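You operate a simulated robot arm through the tools that you are given. There is no shell and no other tool.

You are at the controls of a simulated two-armed robot. One attempt, no reset.

TASK
Stir the sample clear, test it with the pink strip and set it on PASS or REDO.
Fine: 10 % on the chart passes; stirrer off before the dip; the strip ends in the USED well. Set down upright: cup with the blue band.

It is judged by the outcome, as a careful person would: the job done as asked, and still so three seconds after it is handed in. It fails if anything else is knocked over, pushed out of place, dropped, spilled or broken.

THE ROBOT
Two 7-joint arms with fingered hands on one trunk that stands fixed in place. Base frame: the origin is at the foot of the trunk, x ahead of it, y to its left, z up. Readings come in m, degrees, newtons and seconds.
The left shoulder is at [0.021, 0.215, 1.298], the right one opposite. With the tool pointing down near the work surface each hand reaches from about 0.1 to 0.64 m from the base axis, measured 20 degrees to its own side. Payload 3.6 kg a hand.
The tool frame of a hand sits at the grasp point between the pads (the TCP): z along the fingers, y along the line on which they close. The tips reach 0.022 m beyond it. Largest opening 0.132 m; the body of the gripper starts 0.06 m behind the TCP. The gripper is a hand of 4 fingers: y runs from the thumb to the fingers, the wrist lies at [0, 0, -0.203] in the tool frame, and closing takes about 1.5 s.
Orientation is that of the tool frame in the base frame, as [roll, pitch, yaw] about the fixed x, y, z axes, in that order (R = Rz(yaw) Ry(pitch) Rx(roll)). With the fingers straight down and closing along the base's y, the tool's x points along the base's -x, its y along +y and its z along -z.

THE INTERFACE
- The arms move only by the tool move_arm. It takes "left_rows", "right_rows" or both (then of equal length, played together; a hand with none holds still); each is one flat list of numbers, 7 for each row, row after row: the finger opening in m, from 0 to 0.132, then the shift along the tool's x, y, z in m, then the turn, a rotation vector about the tool's x, y, z in degrees. In form: [gripper, dx, dy, dz, wx, wy, wz, gripper, dx, dy, dz, wx, wy, wz, ...]. A call has 1 to 20 rows; each row shifts and turns the commanded pose from where the row before left it, along the tool's axes as they then stand. Each row takes 0.2 s and may step no farther than 0.05 m and 8.6 degrees from the row before; otherwise, or with a gripper value out of range, the whole call is refused. Where a pose cannot be reached the arm comes as near as it can. A force on the tool above 40 N (or 10 N above the force at the start of the call, whichever is more), or a blocked arm, ends the call early, and 0.2 s more pass. Each finger travels about 0.108 m/s and halts on what it meets, pressing with about 30 N; the grip force reading is that of the motor and also rises with nothing between the fingers. The clock runs only during rows and for 0.2 s after the last one: add rows that do not move to give the fingers time. It gives the time, the measured TCP pose, the force on the tool (base axes), the opening and the grip force at its end, in the units of the frame above (readings bear some noise), with the torque about the TCP (base axes, N m) and any sound that the robot's microphone picked up.
- Cameras (640 x 400 px; columns grow to the right, rows downward): "scene" is now at [0.1471, 0.0557, 1.2483]; the picture's right is [0.62, -0.79, -0.00], its down [0.02, 0.01, -1.00] and it looks along [0.79, 0.62, 0.02] (base axes); focal length 214 px, centre (320, 200). "left" rides on the left gripper at [-0.053, -0.053, -0.084] in its tool frame; the picture's right is [0.71, -0.71, 0.00], its down [0.53, 0.53, -0.67] and it looks along [0.47, 0.47, 0.74] (tool axes); focal length 247 px, centre (320, 200). "right" rides on the right gripper at [0.053, -0.053, -0.084] in its tool frame; the picture's right is [0.71, 0.71, 0.00], its down [-0.53, 0.53, -0.67] and it looks along [-0.47, 0.47, 0.74] (tool axes); focal length 247 px, centre (320, 200). There is no depth. A picture from a camera that has moved, and an enlarged one, comes with that camera's place and axes in the base frame and with its lens.
- grab_frame(camera): a new picture of that camera. The clock stands still meanwhile.
- slide_trunk(by): slides the trunk up (or, below 0, down) by that many m; the arms and the scene camera ride with it, the base frame stays. It gives what a move gives, with no picture.
- preshape(shape, hand): the hand has 4 fingers and takes this shape, open, in about a second: jaw (thumb against the fingers, like two jaws); tri (thumb and two fingers); tip (a fingertip pinch); poke (one finger out to press); point (the index stretched); flat (the hand flat); cup (the hand cupped); fist (a fist). The gripper value then closes the fingers along that shape, each until it touches; the sizes above hold for jaw. It gives what a move gives, with no picture.
- pan_tilt(pan, tilt): turns the head with the scene camera to pan (to the left, within 60 degrees either way) and tilt (down, from -29 to 69), counted from straight ahead of the robot. It gives what a move gives.
- zoom(camera, box): a new picture of the part [left, top, right, bottom] of that camera's present view, enlarged. The clock stands still meanwhile.
- finish_job(): hands the job in; it is judged then, once.

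Places have to be worked out from the pictures, the camera data and where the tool is seen. Open the grippers and draw the arms clear of the work before you hand the job in, unless the task says otherwise.

The tools are called after "Emit:" as a command line: name --argument value ..., lists and objects as JSON in quotes. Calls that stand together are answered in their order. move_arm: Moves the arms, as the interface text tells. Its arguments: {"type":"object","properties":{"left_rows":{"type":"array"},"right_rows":{"type":"array"}},"required":[]} The other tools are called the same way: slide_trunk (by) slides the trunk up or down; preshape (shape, hand) gives the hand a shape; pan_tilt (pan, tilt) turns the head that bears the scene camera; grab_frame (camera) takes a picture; zoom (camera, box) takes an enlarged picture of a part of a camera's view; finish_job () hands the job in.

At the start:

```text
clock: 0.0
left_eef_pos: [0.271, 0.3195, 1.2637]
left_tcp_rot: [-180.0, 0.0, 180.0]
left_wrist_force: [-0.1, 0.5, -0.1]
left_ft_torque: [-0.01, -0.02, 0.0]
left_grip_width: 0.1318
left_grip_force: 0.0
left_shape: jaw
right_eef_pos: [0.419, 0.008, 1.282]
right_tcp_rot: [-179.9, 0.0, -180.0]
right_wrist_force: [0.2, 0.1, 0.6]
right_ft_torque: [0.04, -0.01, 0.0]
right_grip_width: 0.1319
right_grip_force: 0.0
right_shape: jaw
trunk travel left (down, up): [-0.575, 0.101]
head pan, tilt: [38.1, -1.2]
```

scene: 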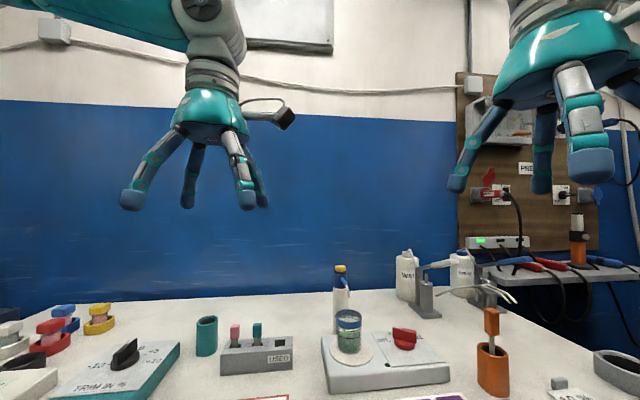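
right: 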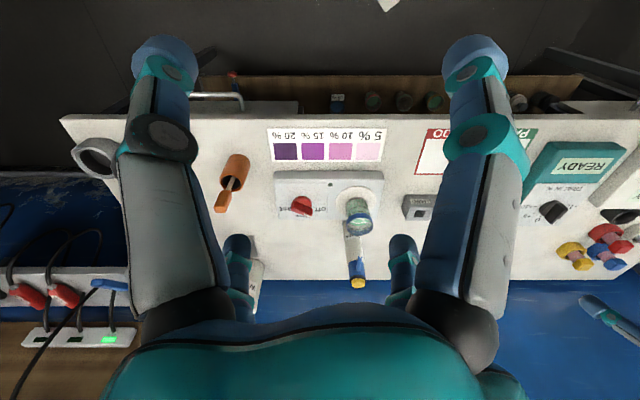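
left: 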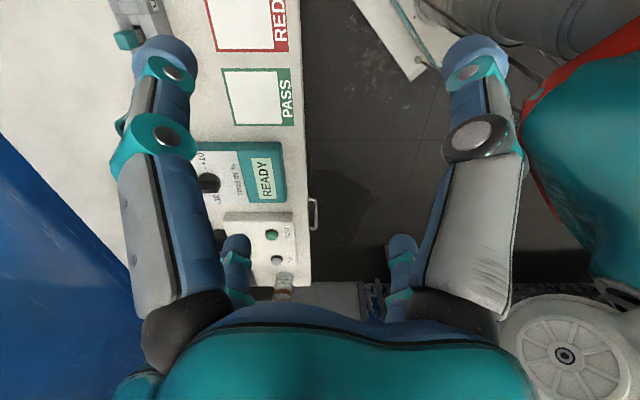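

The pictures show a bench with a stirrer plate, a strip holder, a chart and PASS/REDO fields. I turn the head down to survey the work surface.

Emit:
pan_tilt --pan 38 --tilt 40

Emit:
grab_frame --camera "scene"

```text
clock: 1.1
left_eef_pos: [0.2693, 0.3202, 1.2655]
left_tcp_rot: [180.0, 0.0, -180.0]
left_wrist_force: [0.3, 0.7, 0.3]
left_ft_torque: [-0.05, 0.0, 0.0]
left_grip_width: 0.132
left_grip_force: 0.2
left_shape: jaw
right_eef_pos: [0.4186, 0.0077, 1.2821]
right_tcp_rot: [-179.9, 0.0, -180.0]
right_wrist_force: [-0.6, 0.3, 0.8]
right_ft_torque: [0.02, -0.05, -0.01]
right_grip_width: 0.1317
right_grip_force: 0.1
right_shape: jaw
trunk travel left (down, up): [-0.575, 0.101]
head pan, tilt: [38.0, 40.0]
```

```text
taken
camera scene: at [0.1437, 0.0528, 1.1827], right [0.62, -0.79, 0.0], down [-0.51, -0.4, -0.77], along [0.6, 0.47, -0.64], focal length 214 px, centre (320, 200)
```

scene: 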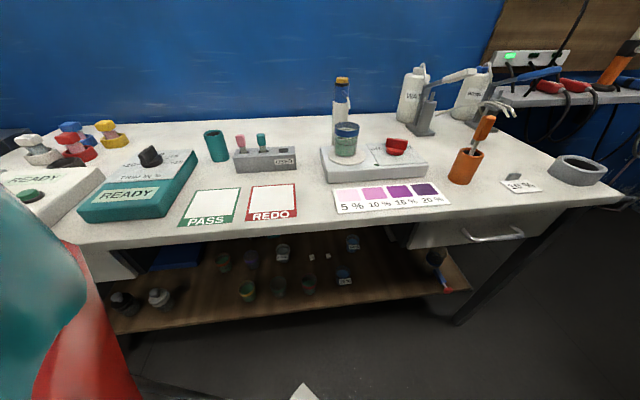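

The whole bench is in view now. I zoom in to identify each object.

Emit:
zoom --camera "scene" --box '[180, 70, 340, 230]'

Emit:
zoom --camera "scene" --box '[310, 70, 470, 220]'

Emit:
zoom --camera "scene" --box '[430, 90, 630, 220]'

Emit:
zoom --camera "scene" --box '[0, 100, 210, 240]'

```text
2.50 times, centred on (260, 150) of scene
camera zoom: at [0.1437, 0.0528, 1.1827], right [0.62, -0.79, 0.0], down [-0.51, -0.4, -0.77], along [0.6, 0.47, -0.64], focal length 536 px, centre (470, 325)
```

zoom: 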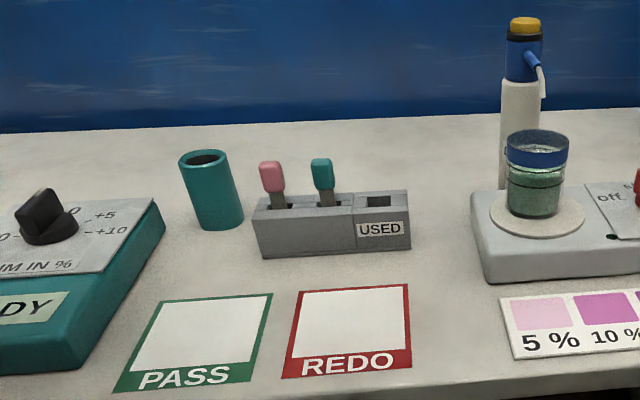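

```text
2.67 times, centred on (390, 145) of scene
camera zoom: at [0.1437, 0.0528, 1.1827], right [0.62, -0.79, 0.0], down [-0.51, -0.4, -0.77], along [0.6, 0.47, -0.64], focal length 572 px, centre (133, 347)
```

zoom: 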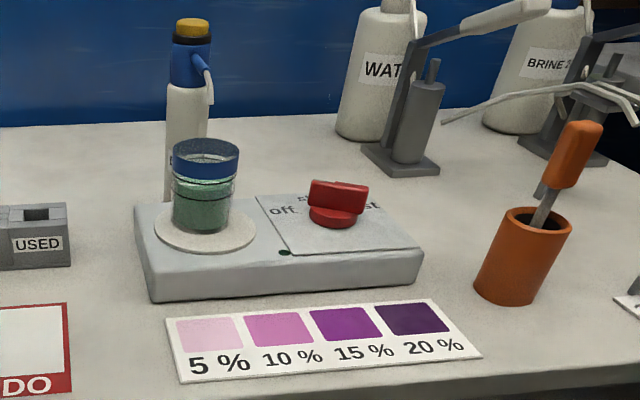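

```text
3.08 times, centred on (530, 155) of scene
camera zoom: at [0.1437, 0.0528, 1.1827], right [0.62, -0.79, 0.0], down [-0.51, -0.4, -0.77], along [0.6, 0.47, -0.64], focal length 660 px, centre (-326, 338)
```

zoom: 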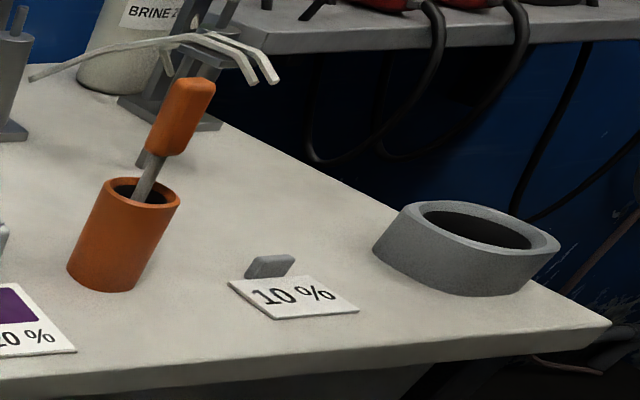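

```text
2.86 times, centred on (105, 170) of scene
camera zoom: at [0.1437, 0.0528, 1.1827], right [0.62, -0.79, 0.0], down [-0.51, -0.4, -0.77], along [0.6, 0.47, -0.64], focal length 613 px, centre (934, 286)
```

zoom: 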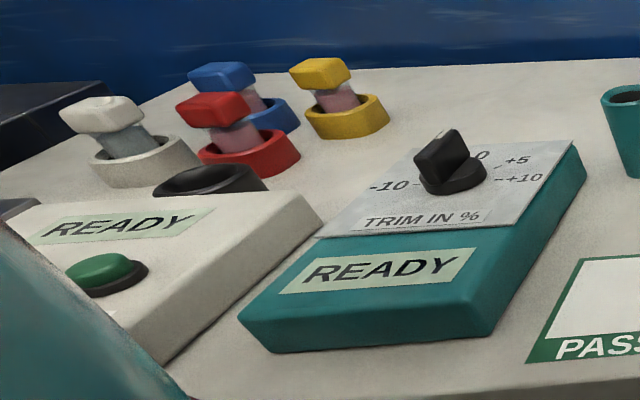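

The cup with blue band is on the stirrer, which has a red off/fast knob. I look closer at the knob labels from the right hand's camera.

Emit:
zoom --camera "right" --box '[260, 120, 440, 240]'

Emit:
grab_frame --camera "right"

Emit:
zoom --camera "scene" --box '[360, 125, 440, 185]'

```text
3.33 times, centred on (350, 180) of right
camera zoom: at [0.3659, -0.0447, 1.3676], right [-0.71, 0.71, 0.0], down [0.53, 0.53, 0.67], along [0.47, 0.47, -0.74], focal length 823 px, centre (220, 267)
```

zoom: 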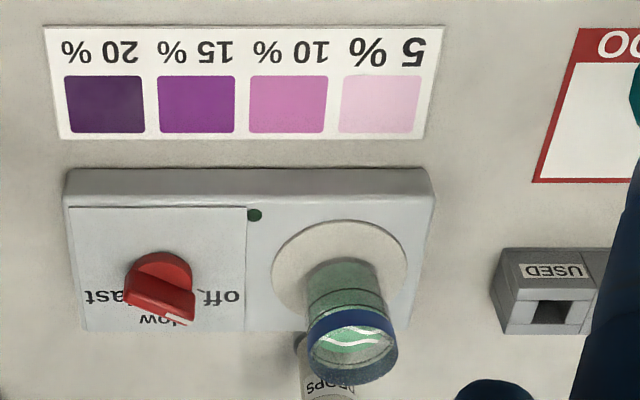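

```text
taken
camera right: at [0.3659, -0.0447, 1.3676], right [-0.71, 0.71, 0.0], down [0.53, 0.53, 0.67], along [0.47, 0.47, -0.74], focal length 247 px, centre (320, 200)
```

right: 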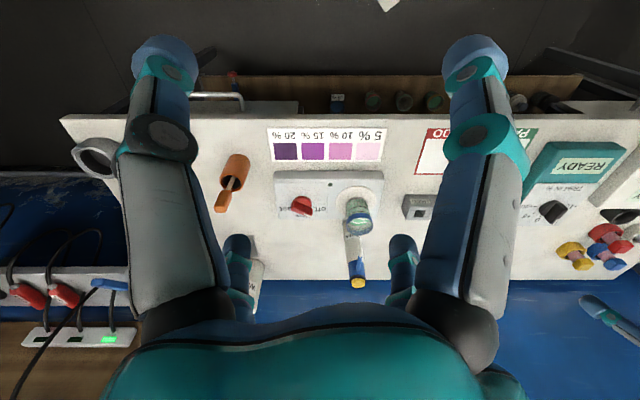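

```text
6.67 times, centred on (400, 155) of scene
camera zoom: at [0.1437, 0.0528, 1.1827], right [0.62, -0.79, 0.0], down [-0.51, -0.4, -0.77], along [0.6, 0.47, -0.64], focal length 1430 px, centre (-213, 500)
```

zoom: 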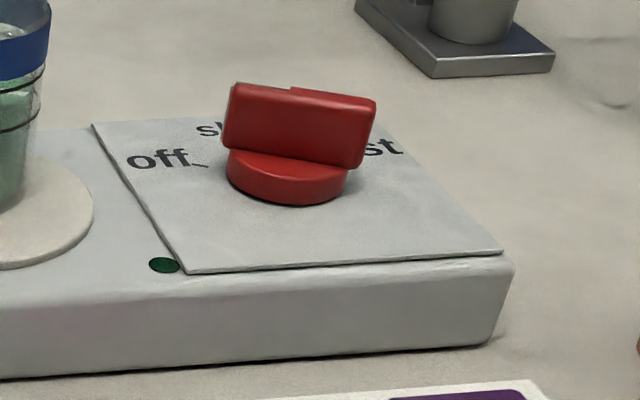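

The bench runs at 45° to the base (chart corners give right = (0.71,-0.71)), table at z≈0.87, stirrer top ≈0.905. I zoom in more on the knob and the strips.

Emit:
zoom --camera "right" --box '[275, 175, 339, 215]'

Emit:
zoom --camera "scene" --box '[220, 115, 310, 180]'

Emit:
zoom --camera "scene" --box '[310, 100, 380, 170]'

Emit:
zoom --camera "left" --box '[180, 0, 320, 300]'

```text
10.00 times, centred on (307, 195) of right
camera zoom: at [0.3659, -0.0447, 1.3676], right [-0.71, 0.71, 0.0], down [0.53, 0.53, 0.67], along [0.47, 0.47, -0.74], focal length 2470 px, centre (450, 250)
```

zoom: 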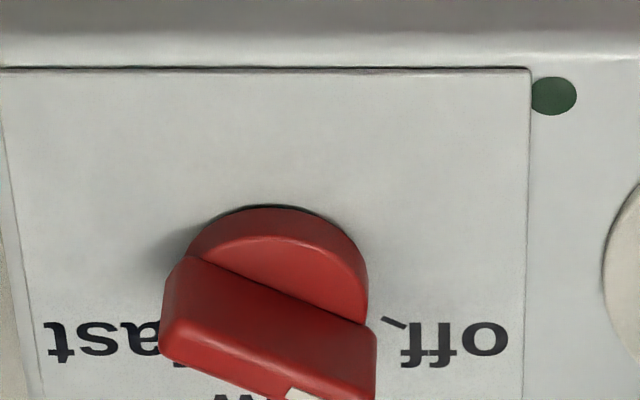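

```text
6.15 times, centred on (265, 148) of scene
camera zoom: at [0.1437, 0.0528, 1.1827], right [0.62, -0.79, 0.0], down [-0.51, -0.4, -0.77], along [0.6, 0.47, -0.64], focal length 1320 px, centre (658, 523)
```

zoom: 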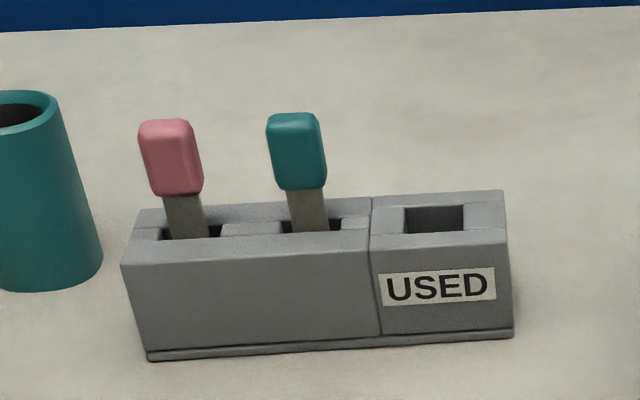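

```text
5.71 times, centred on (345, 135) of scene
camera zoom: at [0.1437, 0.0528, 1.1827], right [0.62, -0.79, 0.0], down [-0.51, -0.4, -0.77], along [0.6, 0.47, -0.64], focal length 1226 px, centre (177, 571)
```

zoom: 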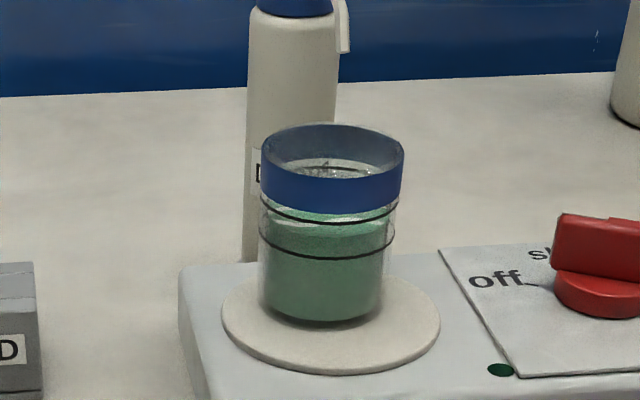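

```text
1.33 times, centred on (250, 150) of left
camera zoom: at [0.3233, 0.2666, 1.3487], right [-0.71, -0.71, 0.0], down [-0.53, 0.53, 0.67], along [-0.47, 0.47, -0.74], focal length 329 px, centre (413, 267)
```

zoom: 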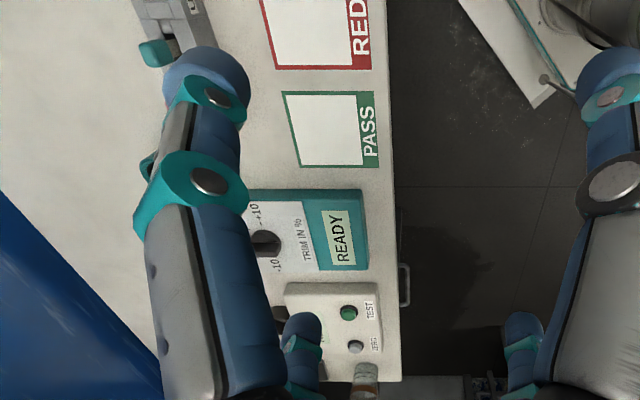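

The knob picture was cut off at its pointer, so I zoom on it again with a wider crop.

Emit:
zoom --camera "right" --box '[278, 185, 342, 225]'

Emit:
zoom --camera "scene" --box '[375, 130, 420, 165]'

```text
10.00 times, centred on (310, 205) of right
camera zoom: at [0.3659, -0.0447, 1.3676], right [-0.71, 0.71, 0.0], down [0.53, 0.53, 0.67], along [0.47, 0.47, -0.74], focal length 2470 px, centre (420, 150)
```

zoom: 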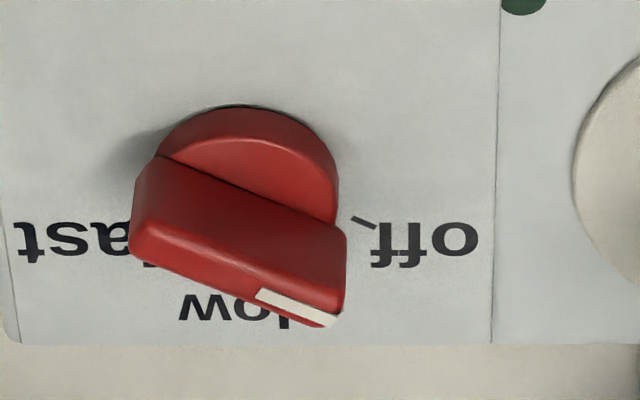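

```text
11.43 times, centred on (398, 148) of scene
camera zoom: at [0.1437, 0.0528, 1.1827], right [0.62, -0.79, 0.0], down [-0.51, -0.4, -0.77], along [0.6, 0.47, -0.64], focal length 2451 px, centre (-566, 800)
```

zoom: 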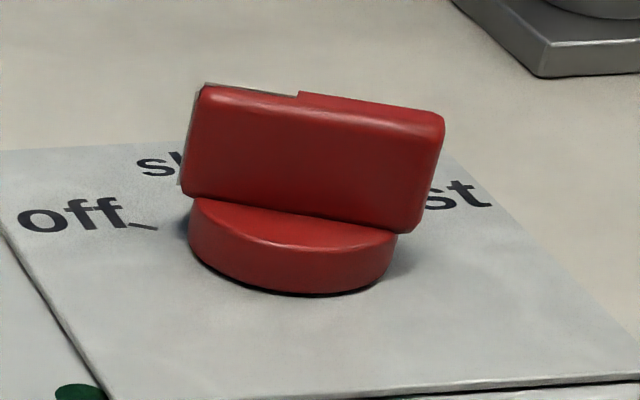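

The pointer (white stripe) stands at "off" (10 o'clock); slow is at 12, fast at 2 o'clock. I move the right hand aside as a lookout and bring the left hand over the stirrer, high up, to check reach.

Emit:
move_arm --right_rows '[0.132, 0, -0.045, 0, 0, 0, 0, 0.132, 0, -0.045, 0, 0, 0, 0, 0.132, 0, -0.045, 0, 0, 0, 0, 0.132, 0, 0, 0, 0, 0, 0, 0.132, 0, 0, 0, 0, 0, 0, 0.132, 0, 0, 0, 0, 0, 0]' --left_rows '[0.132, -0.02, -0.01, 0.0, 0, 0, 0, 0.132, -0.04, -0.02, 0.01, 0, 0, 0, 0.132, -0.045, -0.02, 0.015, 0, 0, 0, 0.132, -0.045, -0.02, 0.015, 0, 0, 0, 0.132, -0.045, -0.02, 0.015, 0, 0, 0, 0.132, -0.03, -0.014, 0.009, 0, 0, 0]'

Emit:
grab_frame --camera "right"

Emit:
grab_frame --camera "scene"

Emit:
grab_frame --camera "left"

```text
refused: row 3 steps farther than a row can; nothing moved
```

```text
taken
camera right: at [0.3659, -0.0447, 1.3676], right [-0.71, 0.71, 0.0], down [0.53, 0.53, 0.67], along [0.47, 0.47, -0.74], focal length 247 px, centre (320, 200)
```

right: 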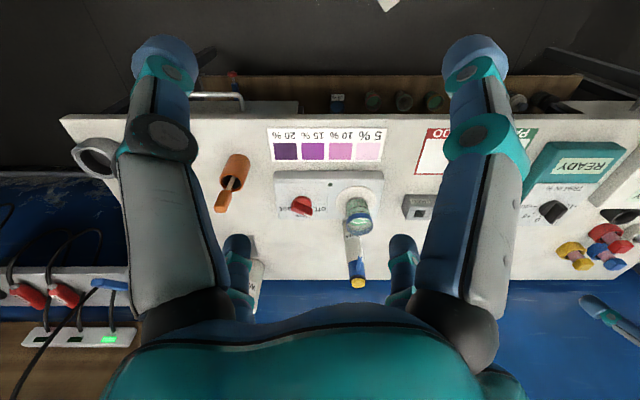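

```text
taken
camera scene: at [0.1437, 0.0528, 1.1827], right [0.62, -0.79, 0.0], down [-0.51, -0.4, -0.77], along [0.6, 0.47, -0.64], focal length 214 px, centre (320, 200)
```

scene: 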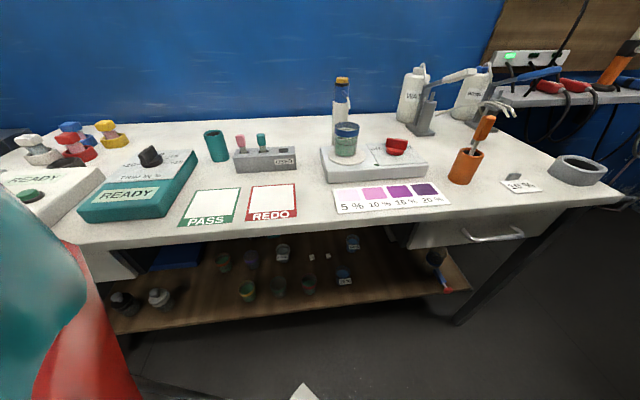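

```text
taken
camera left: at [0.3233, 0.2666, 1.3487], right [-0.71, -0.71, 0.0], down [-0.53, 0.53, 0.67], along [-0.47, 0.47, -0.74], focal length 247 px, centre (320, 200)
```

left: 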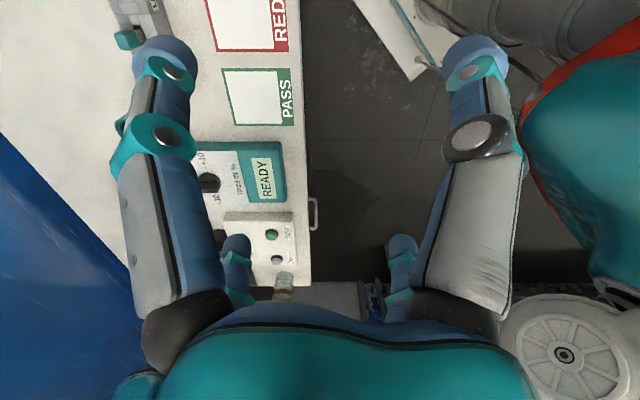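

A step was slightly too long; I resend with shorter steps.

Emit:
move_arm --right_rows '[0.132, 0, -0.03, 0, 0, 0, 0, 0.132, 0, -0.03, 0, 0, 0, 0, 0.132, 0, -0.03, 0, 0, 0, 0, 0.132, 0, -0.03, 0, 0, 0, 0, 0.132, 0, 0, 0, 0, 0, 0, 0.132, 0, 0, 0, 0, 0, 0, 0.132, 0, 0, 0, 0, 0, 0]' --left_rows '[0.132, -0.02, -0.01, 0.0, 0, 0, 0, 0.132, -0.035, -0.016, 0.01, 0, 0, 0, 0.132, -0.04, -0.018, 0.012, 0, 0, 0, 0.132, -0.04, -0.018, 0.012, 0, 0, 0, 0.132, -0.04, -0.018, 0.012, 0, 0, 0, 0.132, -0.04, -0.018, 0.012, 0, 0, 0, 0.132, -0.014, -0.006, 0.006, 0, 0, 0]'

Emit:
grab_frame --camera "right"

Emit:
grab_frame --camera "scene"

Emit:
grab_frame --camera "left"

```text
clock: 2.7
left_eef_pos: [0.422, 0.275, 1.2157]
left_tcp_rot: [-179.9, -0.1, -179.9]
left_wrist_force: [-0.3, -0.4, 0.6]
left_ft_torque: [0.0, -0.03, 0.01]
left_grip_width: 0.1318
left_grip_force: 0.0
left_shape: jaw
left hand out of reach, approached as far as the arm can: row 5, 6, 7
right_eef_pos: [0.4189, -0.1153, 1.2827]
right_tcp_rot: [-179.9, -0.2, 179.9]
right_wrist_force: [0.1, 0.2, -0.2]
right_ft_torque: [0.04, 0.04, 0.0]
right_grip_width: 0.132
right_grip_force: 0.0
right_shape: jaw
trunk travel left (down, up): [-0.575, 0.101]
head pan, tilt: [38.0, 40.0]
```

```text
taken
camera right: at [0.367, -0.1672, 1.3683], right [-0.71, 0.71, 0.0], down [0.53, 0.53, 0.67], along [0.47, 0.47, -0.74], focal length 247 px, centre (320, 200)
```

right: 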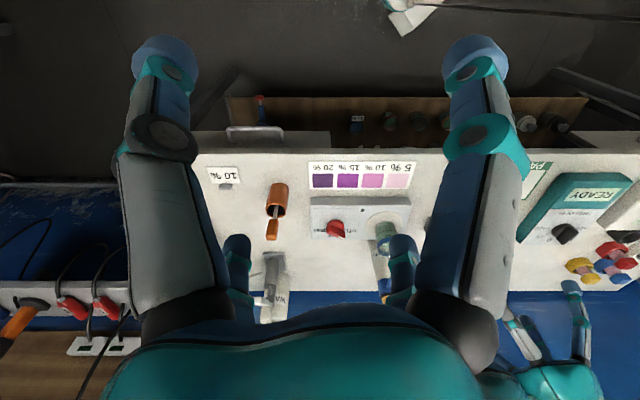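

```text
taken
camera scene: at [0.1441, 0.0532, 1.1825], right [0.62, -0.79, 0.0], down [-0.51, -0.4, -0.77], along [0.6, 0.47, -0.64], focal length 214 px, centre (320, 200)
```

scene: 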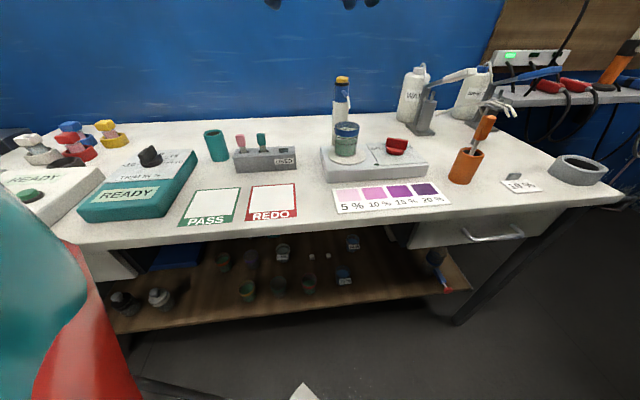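

```text
taken
camera left: at [0.4748, 0.2222, 1.2995], right [-0.71, -0.71, 0.0], down [-0.53, 0.53, 0.67], along [-0.47, 0.47, -0.74], focal length 247 px, centre (320, 200)
```

left: 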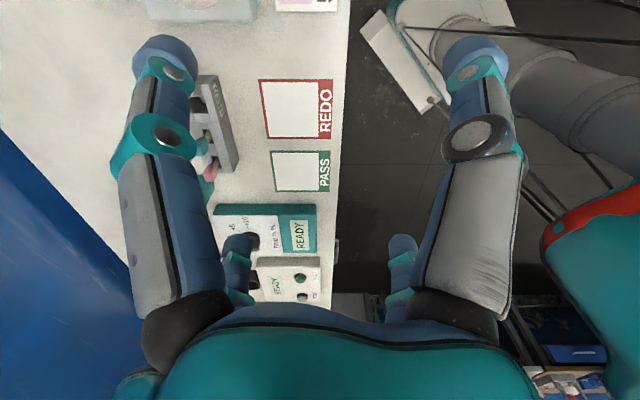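

The left arm runs out of reach while high (wrist bend limit); lower down it should reach further. I go down to z≈1.06 over free table and then try outward.

Emit:
move_arm --left_rows '[0.132, 0, 0, 0.04, 0, 0, 0, 0.132, 0, 0, 0.04, 0, 0, 0, 0.132, 0, 0, 0.04, 0, 0, 0, 0.132, 0, 0, 0.035, 0, 0, 0, 0.132, -0.03, 0, 0, 0, 0, 0, 0.132, -0.03, 0, 0, 0, 0, 0, 0.132, 0, 0, 0, 0, 0, 0]'

Emit:
grab_frame --camera "scene"

Emit:
grab_frame --camera "left"

```text
clock: 4.3
left_eef_pos: [0.4193, 0.3277, 1.1045]
left_tcp_rot: [-180.0, 0.1, -180.0]
left_wrist_force: [-1.5, 0.6, -0.4]
left_ft_torque: [-0.01, 0.0, 0.01]
left_grip_width: 0.132
left_grip_force: 0.0
left_shape: jaw
left hand out of reach, approached as far as the arm can: row 1, 2, 3, 4, 5, 6
right_eef_pos: [0.4193, -0.1148, 1.2847]
right_tcp_rot: [180.0, -0.1, 180.0]
right_wrist_force: [0.7, 0.1, -0.4]
right_ft_torque: [0.0, 0.01, 0.03]
right_grip_width: 0.1317
right_grip_force: 0.0
right_shape: jaw
trunk travel left (down, up): [-0.575, 0.101]
head pan, tilt: [38.0, 40.0]
```

```text
taken
camera scene: at [0.1438, 0.0527, 1.1826], right [0.62, -0.79, 0.0], down [-0.51, -0.4, -0.77], along [0.6, 0.47, -0.64], focal length 214 px, centre (320, 200)
```

scene: 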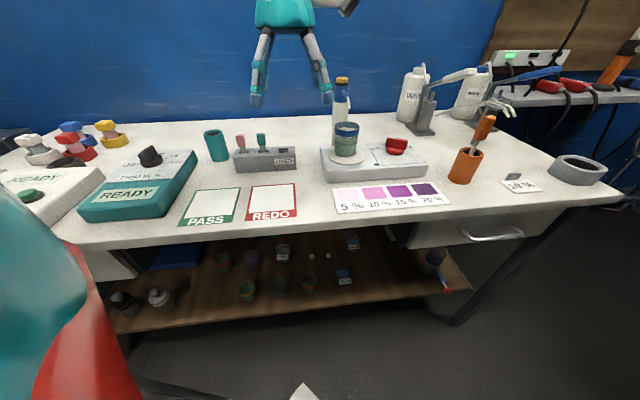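

```text
taken
camera left: at [0.4724, 0.2747, 1.1894], right [-0.71, -0.71, 0.0], down [-0.53, 0.53, 0.67], along [-0.47, 0.47, -0.75], focal length 247 px, centre (320, 200)
```

left: 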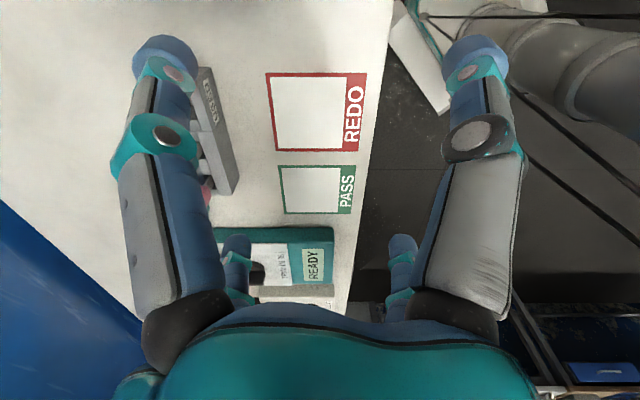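

The arm stopped short at [0.419, 0.328, 1.105] while the command ran ahead. I pull the command back towards the robot to find out where the arm follows again.

Emit:
move_arm --left_rows '[0.132, 0.04, 0.02, 0, 0, 0, 0, 0.132, 0.04, 0.02, 0, 0, 0, 0, 0.132, 0.04, 0.02, 0, 0, 0, 0, 0.132, 0.04, 0.02, 0, 0, 0, 0, 0.132, 0, 0, 0, 0, 0, 0]'

```text
clock: 5.5
left_eef_pos: [0.2606, 0.4048, 1.1064]
left_tcp_rot: [179.8, 0.0, -180.0]
left_wrist_force: [0.0, 0.0, -0.7]
left_ft_torque: [0.0, 0.04, 0.0]
left_grip_width: 0.1319
left_grip_force: 0.1
left_shape: jaw
right_eef_pos: [0.4214, -0.1176, 1.2828]
right_tcp_rot: [179.9, -0.1, 180.0]
right_wrist_force: [0.7, -0.3, -0.3]
right_ft_torque: [0.04, 0.04, -0.01]
right_grip_width: 0.1316
right_grip_force: 0.0
right_shape: jaw
trunk travel left (down, up): [-0.575, 0.101]
head pan, tilt: [38.0, 40.0]
```

The command follows the reached pose, good. I go down to z≈1.01 and move toward the cup's front to test the reach at working height.

Emit:
move_arm --left_rows '[0.132, 0, 0, 0.04, 0, 0, 0, 0.132, 0, 0, 0.04, 0, 0, 0, 0.132, -0.02, 0, 0.02, 0, 0, 0, 0.132, -0.04, -0.01, 0, 0, 0, 0, 0.132, -0.04, -0.01, 0, 0, 0, 0, 0.132, -0.04, -0.01, 0, 0, 0, 0, 0.132, -0.04, -0.01, 0, 0, 0, 0, 0.132, 0, 0, 0, 0, 0, 0]'

```text
clock: 7.3
left_eef_pos: [0.4042, 0.3854, 1.0451]
left_tcp_rot: [-179.9, 0.0, 179.9]
left_wrist_force: [-0.2, 1.1, -0.4]
left_ft_torque: [-0.04, -0.04, -0.05]
left_grip_width: 0.1317
left_grip_force: 0.0
left_shape: jaw
left hand out of reach, approached as far as the arm can: row 6, 7
right_eef_pos: [0.4191, -0.1159, 1.2831]
right_tcp_rot: [-180.0, 0.0, 180.0]
right_wrist_force: [0.0, 1.1, 0.9]
right_ft_torque: [0.01, 0.04, 0.0]
right_grip_width: 0.132
right_grip_force: 0.0
right_shape: jaw
trunk travel left (down, up): [-0.575, 0.101]
head pan, tilt: [38.0, 40.0]
```

The limit seems tied to the hand's yaw (wrist deviation). I pull back a little, turn the tool by +45° about its z (yaw 135) and try outward again.

Emit:
move_arm --left_rows '[0.132, 0.03, 0, 0, 0, 0, 0, 0.132, 0.03, 0, 0, 0, 0, 0, 0.132, 0, 0, 0, 0, 0, 8, 0.132, 0, 0, 0, 0, 0, 8, 0.132, 0, 0, 0, 0, 0, 8, 0.132, 0, 0, 0, 0, 0, 8, 0.132, 0, 0, 0, 0, 0, 8, 0.132, 0, 0, 0, 0, 0, 5, 0.132, 0, 0, 0, 0, 0, 0]'

Emit:
grab_frame --camera "left"

Emit:
grab_frame --camera "scene"

```text
clock: 9.3
left_eef_pos: [0.3447, 0.3845, 1.0435]
left_tcp_rot: [180.0, 0.0, 135.0]
left_wrist_force: [0.2, 0.0, 0.2]
left_ft_torque: [0.0, 0.0, -0.03]
left_grip_width: 0.1319
left_grip_force: 0.1
left_shape: jaw
right_eef_pos: [0.4206, -0.1155, 1.2839]
right_tcp_rot: [-180.0, 0.1, 180.0]
right_wrist_force: [-1.3, 0.1, -0.9]
right_ft_torque: [0.03, -0.01, 0.02]
right_grip_width: 0.1319
right_grip_force: 0.1
right_shape: jaw
trunk travel left (down, up): [-0.575, 0.101]
head pan, tilt: [38.0, 40.0]
```

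```text
taken
camera left: at [0.3442, 0.3106, 1.1276], right [-1.0, 0.0, 0.0], down [0.0, 0.74, 0.67], along [0.0, 0.67, -0.74], focal length 247 px, centre (320, 200)
```

left: 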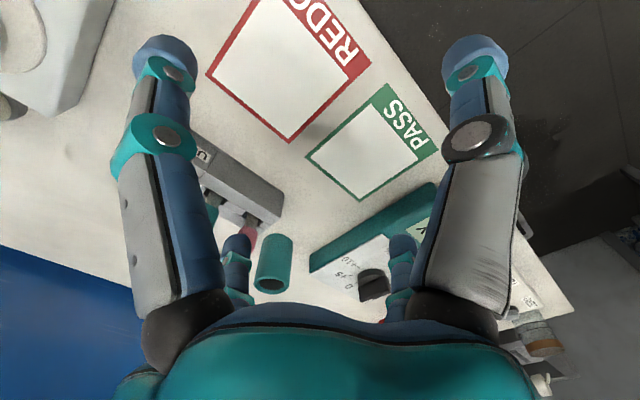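

```text
taken
camera scene: at [0.1438, 0.0528, 1.1826], right [0.62, -0.79, 0.0], down [-0.51, -0.4, -0.77], along [0.6, 0.47, -0.64], focal length 214 px, centre (320, 200)
```

scene: 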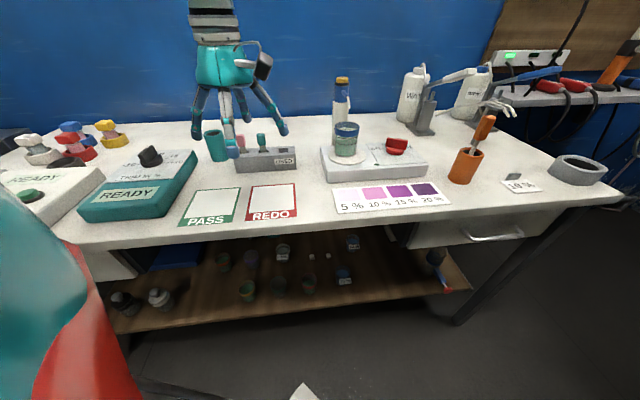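

Yaw 135 is reached fine. I zoom on the hand to understand how its four digits are laid out.

Emit:
zoom --camera "scene" --box '[160, 0, 320, 170]'

Emit:
move_arm --left_rows '[0.0, 0, 0, 0, 0, 0, 0, 0.0, 0, 0, 0, 0, 0, 0, 0.0, 0, 0, 0, 0, 0, 0, 0.0, 0, 0, 0, 0, 0, 0, 0.0, 0, 0, 0, 0, 0, 0, 0.0, 0, 0, 0, 0, 0, 0, 0.0, 0, 0, 0, 0, 0, 0]'

Emit:
grab_frame --camera "left"

Emit:
zoom --camera "scene" --box '[160, 0, 320, 170]'

```text
2.35 times, centred on (240, 85) of scene
camera zoom: at [0.1438, 0.0528, 1.1826], right [0.62, -0.79, 0.0], down [-0.51, -0.4, -0.77], along [0.6, 0.47, -0.64], focal length 505 px, centre (508, 471)
```

zoom: 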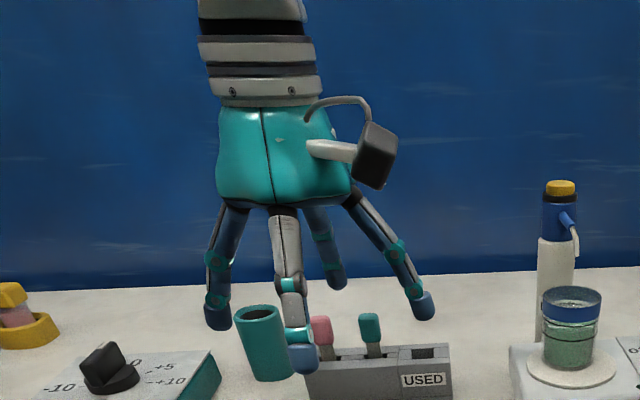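

```text
clock: 10.9
left_eef_pos: [0.3445, 0.3864, 1.0434]
left_tcp_rot: [179.9, 0.0, 135.0]
left_wrist_force: [-0.6, -0.2, 0.1]
left_ft_torque: [0.02, 0.02, -0.01]
left_grip_width: 0.0001
left_grip_force: 30.7
left_shape: jaw
right_eef_pos: [0.4203, -0.1151, 1.2844]
right_tcp_rot: [179.9, -0.1, 180.0]
right_wrist_force: [0.6, -0.1, -0.3]
right_ft_torque: [-0.06, 0.0, -0.01]
right_grip_width: 0.1319
right_grip_force: 0.0
right_shape: jaw
trunk travel left (down, up): [-0.575, 0.101]
head pan, tilt: [38.0, 40.0]
```

```text
taken
camera left: at [0.3444, 0.3105, 1.1277], right [-1.0, 0.0, 0.0], down [0.0, 0.74, 0.67], along [0.0, 0.67, -0.74], focal length 247 px, centre (320, 200)
```

left: 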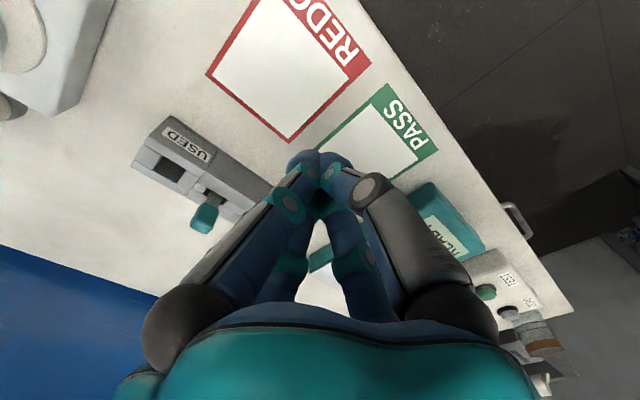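

```text
2.35 times, centred on (240, 85) of scene
camera zoom: at [0.1438, 0.0528, 1.1826], right [0.62, -0.79, 0.0], down [-0.51, -0.4, -0.77], along [0.6, 0.47, -0.64], focal length 505 px, centre (508, 471)
```

zoom: 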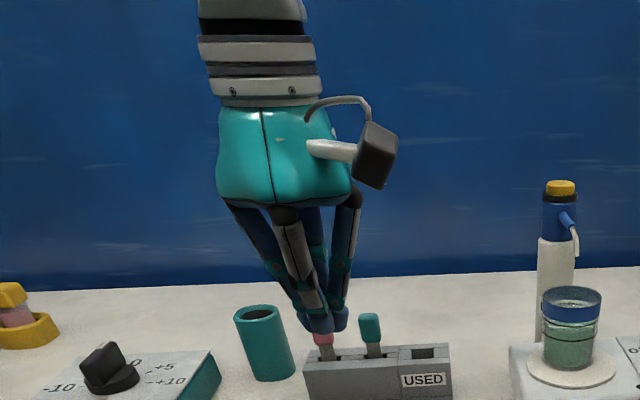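

The four digits close radially in a cross (along tool ±x and ±y). At yaw 135 the tool x/y axes match the bench axes, so I test the reach: to the right along the bench front, then towards the cup, at safe height.

Emit:
move_arm --left_rows '[0.0, -0.045, 0, 0, 0, 0, 0, 0.0, -0.045, 0, 0, 0, 0, 0, 0.0, -0.045, 0, 0, 0, 0, 0, 0.0, -0.045, 0, 0, 0, 0, 0, 0.0, -0.045, 0, 0, 0, 0, 0, 0.0, 0, 0, 0, 0, 0, 0]'

```text
clock: 12.3
left_eef_pos: [0.4095, 0.3061, 1.1154]
left_tcp_rot: [180.0, 0.0, 135.0]
left_wrist_force: [0.3, -1.0, -0.9]
left_ft_torque: [0.02, 0.02, 0.01]
left_grip_width: 0.0001
left_grip_force: 30.1
left_shape: jaw
left hand out of reach, approached as far as the arm can: row 2, 3, 4, 5
right_eef_pos: [0.4212, -0.1146, 1.2844]
right_tcp_rot: [180.0, -0.2, -180.0]
right_wrist_force: [0.8, 0.5, 0.0]
right_ft_torque: [0.01, 0.02, 0.0]
right_grip_width: 0.132
right_grip_force: 0.1
right_shape: jaw
trunk travel left (down, up): [-0.575, 0.101]
head pan, tilt: [38.0, 40.0]
```

The reach is still limited to ~0.42 m from the shoulder, so something in the arm's posture is limiting. I look at the arm itself.

Emit:
pan_tilt --pan 55 --tilt 0

Emit:
grab_frame --camera "scene"

Emit:
grab_frame --camera "right"

```text
clock: 13.3
left_eef_pos: [0.4079, 0.3047, 1.115]
left_tcp_rot: [-180.0, 0.0, 135.0]
left_wrist_force: [-0.1, 0.5, -0.4]
left_ft_torque: [0.02, -0.02, 0.0]
left_grip_width: 0.0001
left_grip_force: 29.7
left_shape: jaw
right_eef_pos: [0.4198, -0.1158, 1.2844]
right_tcp_rot: [180.0, -0.1, -180.0]
right_wrist_force: [-0.2, -0.5, -0.1]
right_ft_torque: [0.0, -0.01, -0.04]
right_grip_width: 0.132
right_grip_force: 0.1
right_shape: jaw
trunk travel left (down, up): [-0.575, 0.101]
head pan, tilt: [55.0, 0.0]
```

```text
taken
camera scene: at [0.1286, 0.0742, 1.2462], right [0.82, -0.57, 0.0], down [0.0, 0.0, -1.0], along [0.57, 0.82, 0.0], focal length 214 px, centre (320, 200)
```

scene: 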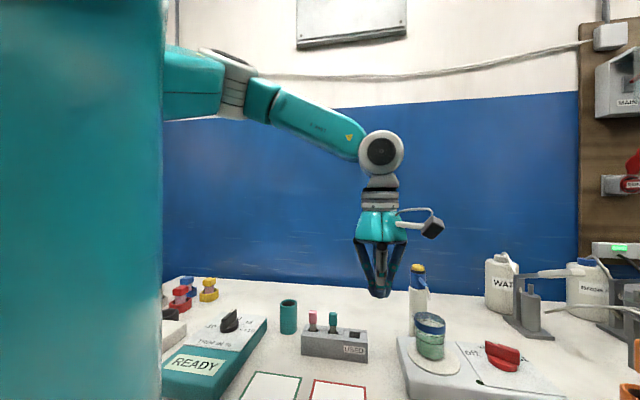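

```text
taken
camera right: at [0.3668, -0.1677, 1.3683], right [-0.71, 0.71, 0.0], down [0.53, 0.53, 0.67], along [0.47, 0.47, -0.74], focal length 247 px, centre (320, 200)
```

right: 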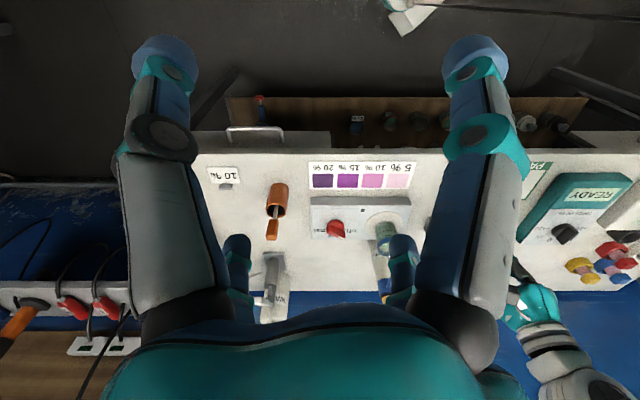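

The elbow is raised and the wrist bend seems to be limiting; a higher shoulder should let the forearm slope down more. I raise the trunk and then retry lower and outward.

Emit:
slide_trunk --by 0.1

Emit:
move_arm --left_rows '[0.0, 0.0, -0.03, 0.03, 0, 0, 0, 0.0, 0, -0.02, 0.04, 0, 0, 0, 0.0, 0, 0, 0.04, 0, 0, 0, 0.0, 0, 0, 0.04, 0, 0, 0, 0.0, -0.04, 0, 0, 0, 0, 0, 0.0, -0.04, 0, 0, 0, 0, 0, 0.0, -0.04, 0, 0, 0, 0, 0, 0.0, 0, 0, 0, 0, 0, 0]'

Emit:
grab_frame --camera "scene"

```text
clock: 14.7
left_eef_pos: [0.4063, 0.3064, 1.2143]
left_tcp_rot: [179.9, -0.1, 135.0]
left_wrist_force: [0.5, -0.5, 0.1]
left_ft_torque: [-0.04, 0.03, -0.01]
left_grip_width: 0.0
left_grip_force: 30.0
left_shape: jaw
right_eef_pos: [0.4194, -0.112, 1.3836]
right_tcp_rot: [180.0, -0.2, 179.9]
right_wrist_force: [-1.2, 0.1, -0.2]
right_ft_torque: [0.0, -0.03, -0.04]
right_grip_width: 0.1315
right_grip_force: 0.1
right_shape: jaw
trunk travel left (down, up): [-0.675, 0.001]
head pan, tilt: [55.0, 0.0]
```

```text
clock: 16.5
left_eef_pos: [0.3652, 0.2969, 1.1754]
left_tcp_rot: [-180.0, 0.1, 135.0]
left_wrist_force: [0.4, 0.7, -0.1]
left_ft_torque: [-0.01, 0.01, 0.02]
left_grip_width: 0.0
left_grip_force: 30.6
left_shape: jaw
left hand out of reach, approached as far as the arm can: row 1, 2, 3, 4, 5, 6, 7
right_eef_pos: [0.4201, -0.1132, 1.3818]
right_tcp_rot: [-180.0, -0.2, -180.0]
right_wrist_force: [0.0, -0.2, 0.1]
right_ft_torque: [-0.02, 0.02, 0.0]
right_grip_width: 0.1319
right_grip_force: 0.1
right_shape: jaw
trunk travel left (down, up): [-0.675, 0.001]
head pan, tilt: [55.0, 0.0]
```

```text
taken
camera scene: at [0.1286, 0.0743, 1.3466], right [0.82, -0.57, 0.0], down [0.0, 0.0, -1.0], along [0.57, 0.82, 0.0], focal length 214 px, centre (320, 200)
```

scene: 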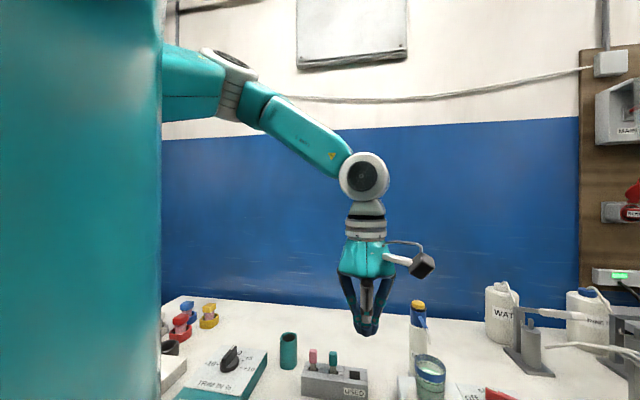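

Reach shrank with the trunk up, so the opposite should help: wrist high relative to the shoulder. I raise the left hand first, then lower the trunk.

Emit:
move_arm --left_rows '[0.0, 0.0, -0.02, -0.04, 0, 0, 0, 0.0, 0, -0.01, -0.04, 0, 0, 0, 0.0, 0, 0, -0.04, 0, 0, 0, 0.0, 0, 0, -0.04, 0, 0, 0, 0.0, 0, 0, -0.02, 0, 0, 0, 0.0, 0, 0, 0, 0, 0, 0]'

Emit:
slide_trunk --by -0.25

Emit:
grab_frame --camera "scene"

```text
clock: 17.9
left_eef_pos: [0.3448, 0.2729, 1.3576]
left_tcp_rot: [-180.0, 0.0, 135.1]
left_wrist_force: [1.1, -0.4, 0.0]
left_ft_torque: [0.02, -0.04, -0.01]
left_grip_width: 0.0
left_grip_force: 29.6
left_shape: jaw
right_eef_pos: [0.4193, -0.1135, 1.3815]
right_tcp_rot: [-180.0, -0.1, -180.0]
right_wrist_force: [-0.5, 0.1, -0.3]
right_ft_torque: [0.01, 0.0, 0.01]
right_grip_width: 0.1323
right_grip_force: 0.2
right_shape: jaw
trunk travel left (down, up): [-0.675, 0.001]
head pan, tilt: [55.0, 0.0]
```

```text
clock: 20.5
left_eef_pos: [0.344, 0.2741, 1.1072]
left_tcp_rot: [180.0, 0.1, 135.0]
left_wrist_force: [-0.1, -0.1, 0.2]
left_ft_torque: [-0.01, 0.03, -0.01]
left_grip_width: 0.0001
left_grip_force: 29.4
left_shape: jaw
right_eef_pos: [0.4178, -0.1128, 1.1328]
right_tcp_rot: [-180.0, 0.0, 180.0]
right_wrist_force: [-0.1, -0.6, 0.3]
right_ft_torque: [-0.04, 0.0, 0.0]
right_grip_width: 0.1319
right_grip_force: 0.1
right_shape: jaw
trunk travel left (down, up): [-0.425, 0.251]
head pan, tilt: [55.0, 0.0]
```

```text
taken
camera scene: at [0.1291, 0.0742, 1.0945], right [0.82, -0.57, 0.0], down [0.0, 0.0, -1.0], along [0.57, 0.82, 0.0], focal length 214 px, centre (320, 200)
```

scene: 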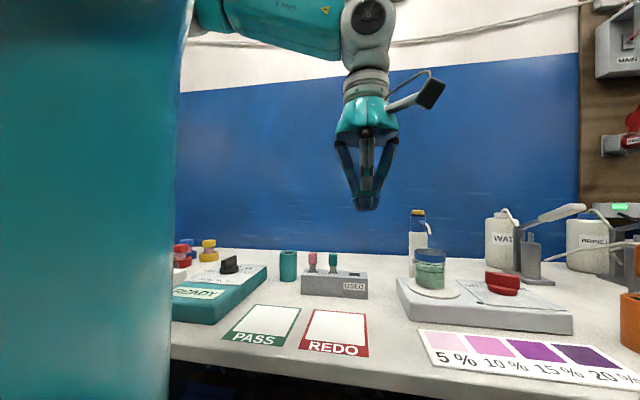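

Shoulder is now at about 1.148 with the wrist 0.16 above it. I test moving outward towards the cup, staying at z≈1.1.

Emit:
move_arm --left_rows '[0.0, -0.025, 0.035, 0, 0, 0, 0, 0.0, -0.025, 0.035, 0, 0, 0, 0, 0.0, -0.025, 0.035, 0, 0, 0, 0, 0.0, -0.025, 0.035, 0, 0, 0, 0, 0.0, 0, 0, 0, 0, 0, 0]'

Emit:
grab_frame --camera "scene"

```text
clock: 21.7
left_eef_pos: [0.4716, 0.3293, 1.1069]
left_tcp_rot: [-179.9, 0.0, 135.1]
left_wrist_force: [0.7, 0.1, -0.1]
left_ft_torque: [-0.02, 0.02, 0.01]
left_grip_width: 0.0
left_grip_force: 30.0
left_shape: jaw
left hand out of reach, approached as far as the arm can: row 3, 4
right_eef_pos: [0.4196, -0.1118, 1.1327]
right_tcp_rot: [-180.0, -0.1, -179.9]
right_wrist_force: [0.0, 0.4, -0.4]
right_ft_torque: [-0.02, -0.01, 0.02]
right_grip_width: 0.1321
right_grip_force: 0.1
right_shape: jaw
trunk travel left (down, up): [-0.425, 0.251]
head pan, tilt: [55.0, 0.0]
```

```text
taken
camera scene: at [0.1295, 0.0741, 1.0944], right [0.82, -0.57, 0.0], down [0.0, 0.0, -1.0], along [0.57, 0.82, 0.0], focal length 214 px, centre (320, 200)
```

scene: 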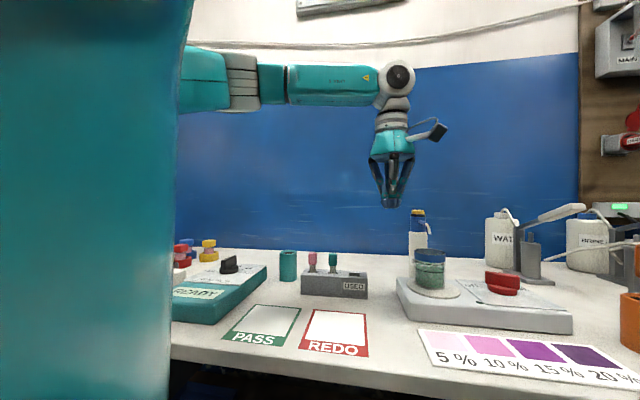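

Reach improved to 0.465 m from the shoulder. I test whether tilting the fingers forward frees more reach.

Emit:
move_arm --left_rows '[0.0, 0, 0, 0, -8, 0, 0, 0.0, 0, 0, 0, -8, 0, 0, 0.0, 0, 0, 0, -8, 0, 0, 0.0, -0.03, 0.03, -0.02, 0, 0, 0, 0.0, -0.03, 0.03, -0.02, 0, 0, 0, 0.0, 0, 0, 0, 0, 0, 0]'

Emit:
grab_frame --camera "scene"

```text
clock: 23.1
left_eef_pos: [0.4878, 0.3357, 1.1385]
left_tcp_rot: [155.9, 0.0, 135.1]
left_wrist_force: [-0.6, -0.2, -0.1]
left_ft_torque: [0.01, 0.0, 0.02]
left_grip_width: 0.0
left_grip_force: 29.8
left_shape: jaw
left hand out of reach, approached as far as the arm can: row 4, 5
right_eef_pos: [0.42, -0.1123, 1.1326]
right_tcp_rot: [179.9, -0.1, -180.0]
right_wrist_force: [-0.4, 0.6, -0.3]
right_ft_torque: [0.02, 0.0, -0.03]
right_grip_width: 0.1321
right_grip_force: 0.1
right_shape: jaw
trunk travel left (down, up): [-0.425, 0.251]
head pan, tilt: [55.0, 0.0]
```

```text
taken
camera scene: at [0.1297, 0.0741, 1.0944], right [0.82, -0.57, 0.0], down [0.0, 0.0, -1.0], along [0.57, 0.82, 0.0], focal length 214 px, centre (320, 200)
```

scene: 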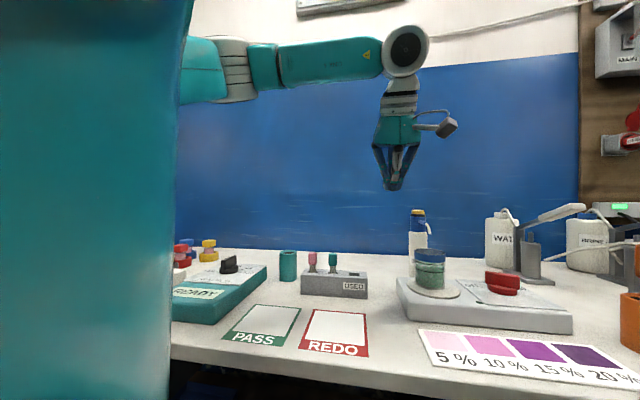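

The tilt did not help; the limit seems to be the posture of the arm. I compare with the right arm: look at its posture and test how far it goes forward at the same height.

Emit:
move_arm --right_rows '[0.132, -0.04, 0, 0, 0, 0, 0, 0.132, -0.04, 0, 0, 0, 0, 0, 0.132, -0.04, 0, 0, 0, 0, 0, 0.132, -0.04, 0, 0, 0, 0, 0, 0.132, 0, 0, 0, 0, 0, 0]'

Emit:
pan_tilt --pan -20 --tilt 0

Emit:
grab_frame --camera "scene"

```text
clock: 24.3
left_eef_pos: [0.4862, 0.335, 1.139]
left_tcp_rot: [156.0, -0.1, 135.1]
left_wrist_force: [0.1, -0.4, -0.6]
left_ft_torque: [0.01, 0.0, -0.03]
left_grip_width: 0.0001
left_grip_force: 30.1
left_shape: jaw
right_eef_pos: [0.5825, -0.1126, 1.1334]
right_tcp_rot: [179.9, 0.0, -179.9]
right_wrist_force: [0.3, 0.0, 0.2]
right_ft_torque: [0.0, 0.02, 0.02]
right_grip_width: 0.132
right_grip_force: 0.1
right_shape: jaw
trunk travel left (down, up): [-0.425, 0.251]
head pan, tilt: [55.0, 0.0]
```

```text
clock: 25.7
left_eef_pos: [0.4876, 0.3361, 1.1392]
left_tcp_rot: [155.9, -0.1, 135.0]
left_wrist_force: [-0.1, 0.9, 0.4]
left_ft_torque: [-0.03, -0.02, -0.01]
left_grip_width: 0.0
left_grip_force: 30.2
left_shape: jaw
right_eef_pos: [0.5812, -0.1133, 1.133]
right_tcp_rot: [179.9, -0.2, -180.0]
right_wrist_force: [0.5, 0.2, -0.5]
right_ft_torque: [0.01, -0.01, 0.03]
right_grip_width: 0.132
right_grip_force: 0.1
right_shape: jaw
trunk travel left (down, up): [-0.425, 0.251]
head pan, tilt: [-20.0, 0.0]
```

```text
taken
camera scene: at [0.1625, -0.0302, 1.0944], right [-0.34, -0.94, 0.0], down [0.0, 0.0, -1.0], along [0.94, -0.34, 0.0], focal length 214 px, centre (320, 200)
```

scene: 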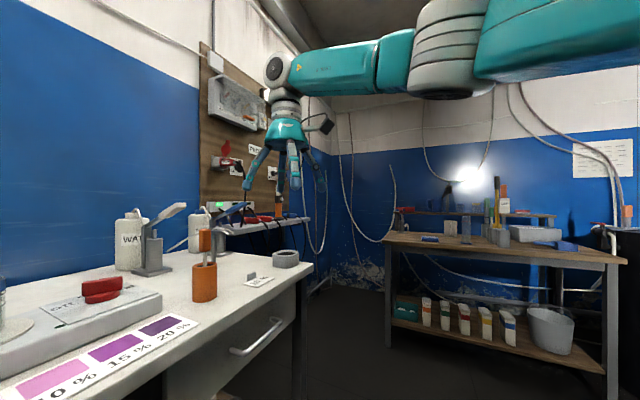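

The right arm reaches 0.60 m easily at this height, so the left is only in a poor posture. I withdraw the right hand aside, and bring the left hand back, upright, and inward (mirror of the right arm's posture) before extending.

Emit:
move_arm --left_rows '[0.0, 0, 0, 0, 8, 0, 0, 0.0, 0, 0, 0, 8, 0, 0, 0.0, 0, 0, 0, 8, 0, 0, 0.0, 0, -0.04, 0, 0, 0, 0, 0.0, 0, -0.04, 0, 0, 0, 0, 0.0, -0.02, -0.04, 0, 0, 0, 0, 0.0, -0.03, -0.02, 0, 0, 0, 0, 0.0, -0.04, 0, 0, 0, 0, 0, 0.0, -0.04, 0, 0, 0, 0, 0, 0.0, 0, 0, 0, 0, 0, 0]' --right_rows '[0.132, 0.04, -0.02, 0, 0, 0, 0, 0.132, 0.04, -0.03, 0, 0, 0, 0, 0.132, 0.03, -0.03, 0, 0, 0, 0, 0.132, 0, -0.04, 0, 0, 0, 0, 0.132, 0, 0, 0, 0, 0, 0, 0.132, 0, 0, 0, 0, 0, 0, 0.132, 0, 0, 0, 0, 0, 0, 0.132, 0, 0, 0, 0, 0, 0, 0.132, 0, 0, 0, 0, 0, 0, 0.132, 0, 0, 0, 0, 0, 0]'

```text
clock: 27.9
left_eef_pos: [0.4054, 0.2496, 1.1443]
left_tcp_rot: [180.0, 0.0, 135.0]
left_wrist_force: [-0.3, -0.2, -0.4]
left_ft_torque: [0.01, 0.02, 0.0]
left_grip_width: 0.0001
left_grip_force: 29.8
left_shape: jaw
left hand out of reach, approached as far as the arm can: row 2, 3, 6, 7, 8, 9
right_eef_pos: [0.4727, -0.2306, 1.1311]
right_tcp_rot: [180.0, -0.1, -179.9]
right_wrist_force: [0.5, -0.7, -0.1]
right_ft_torque: [-0.01, -0.02, -0.02]
right_grip_width: 0.1318
right_grip_force: 0.1
right_shape: jaw
trunk travel left (down, up): [-0.425, 0.251]
head pan, tilt: [-20.0, 0.0]
```

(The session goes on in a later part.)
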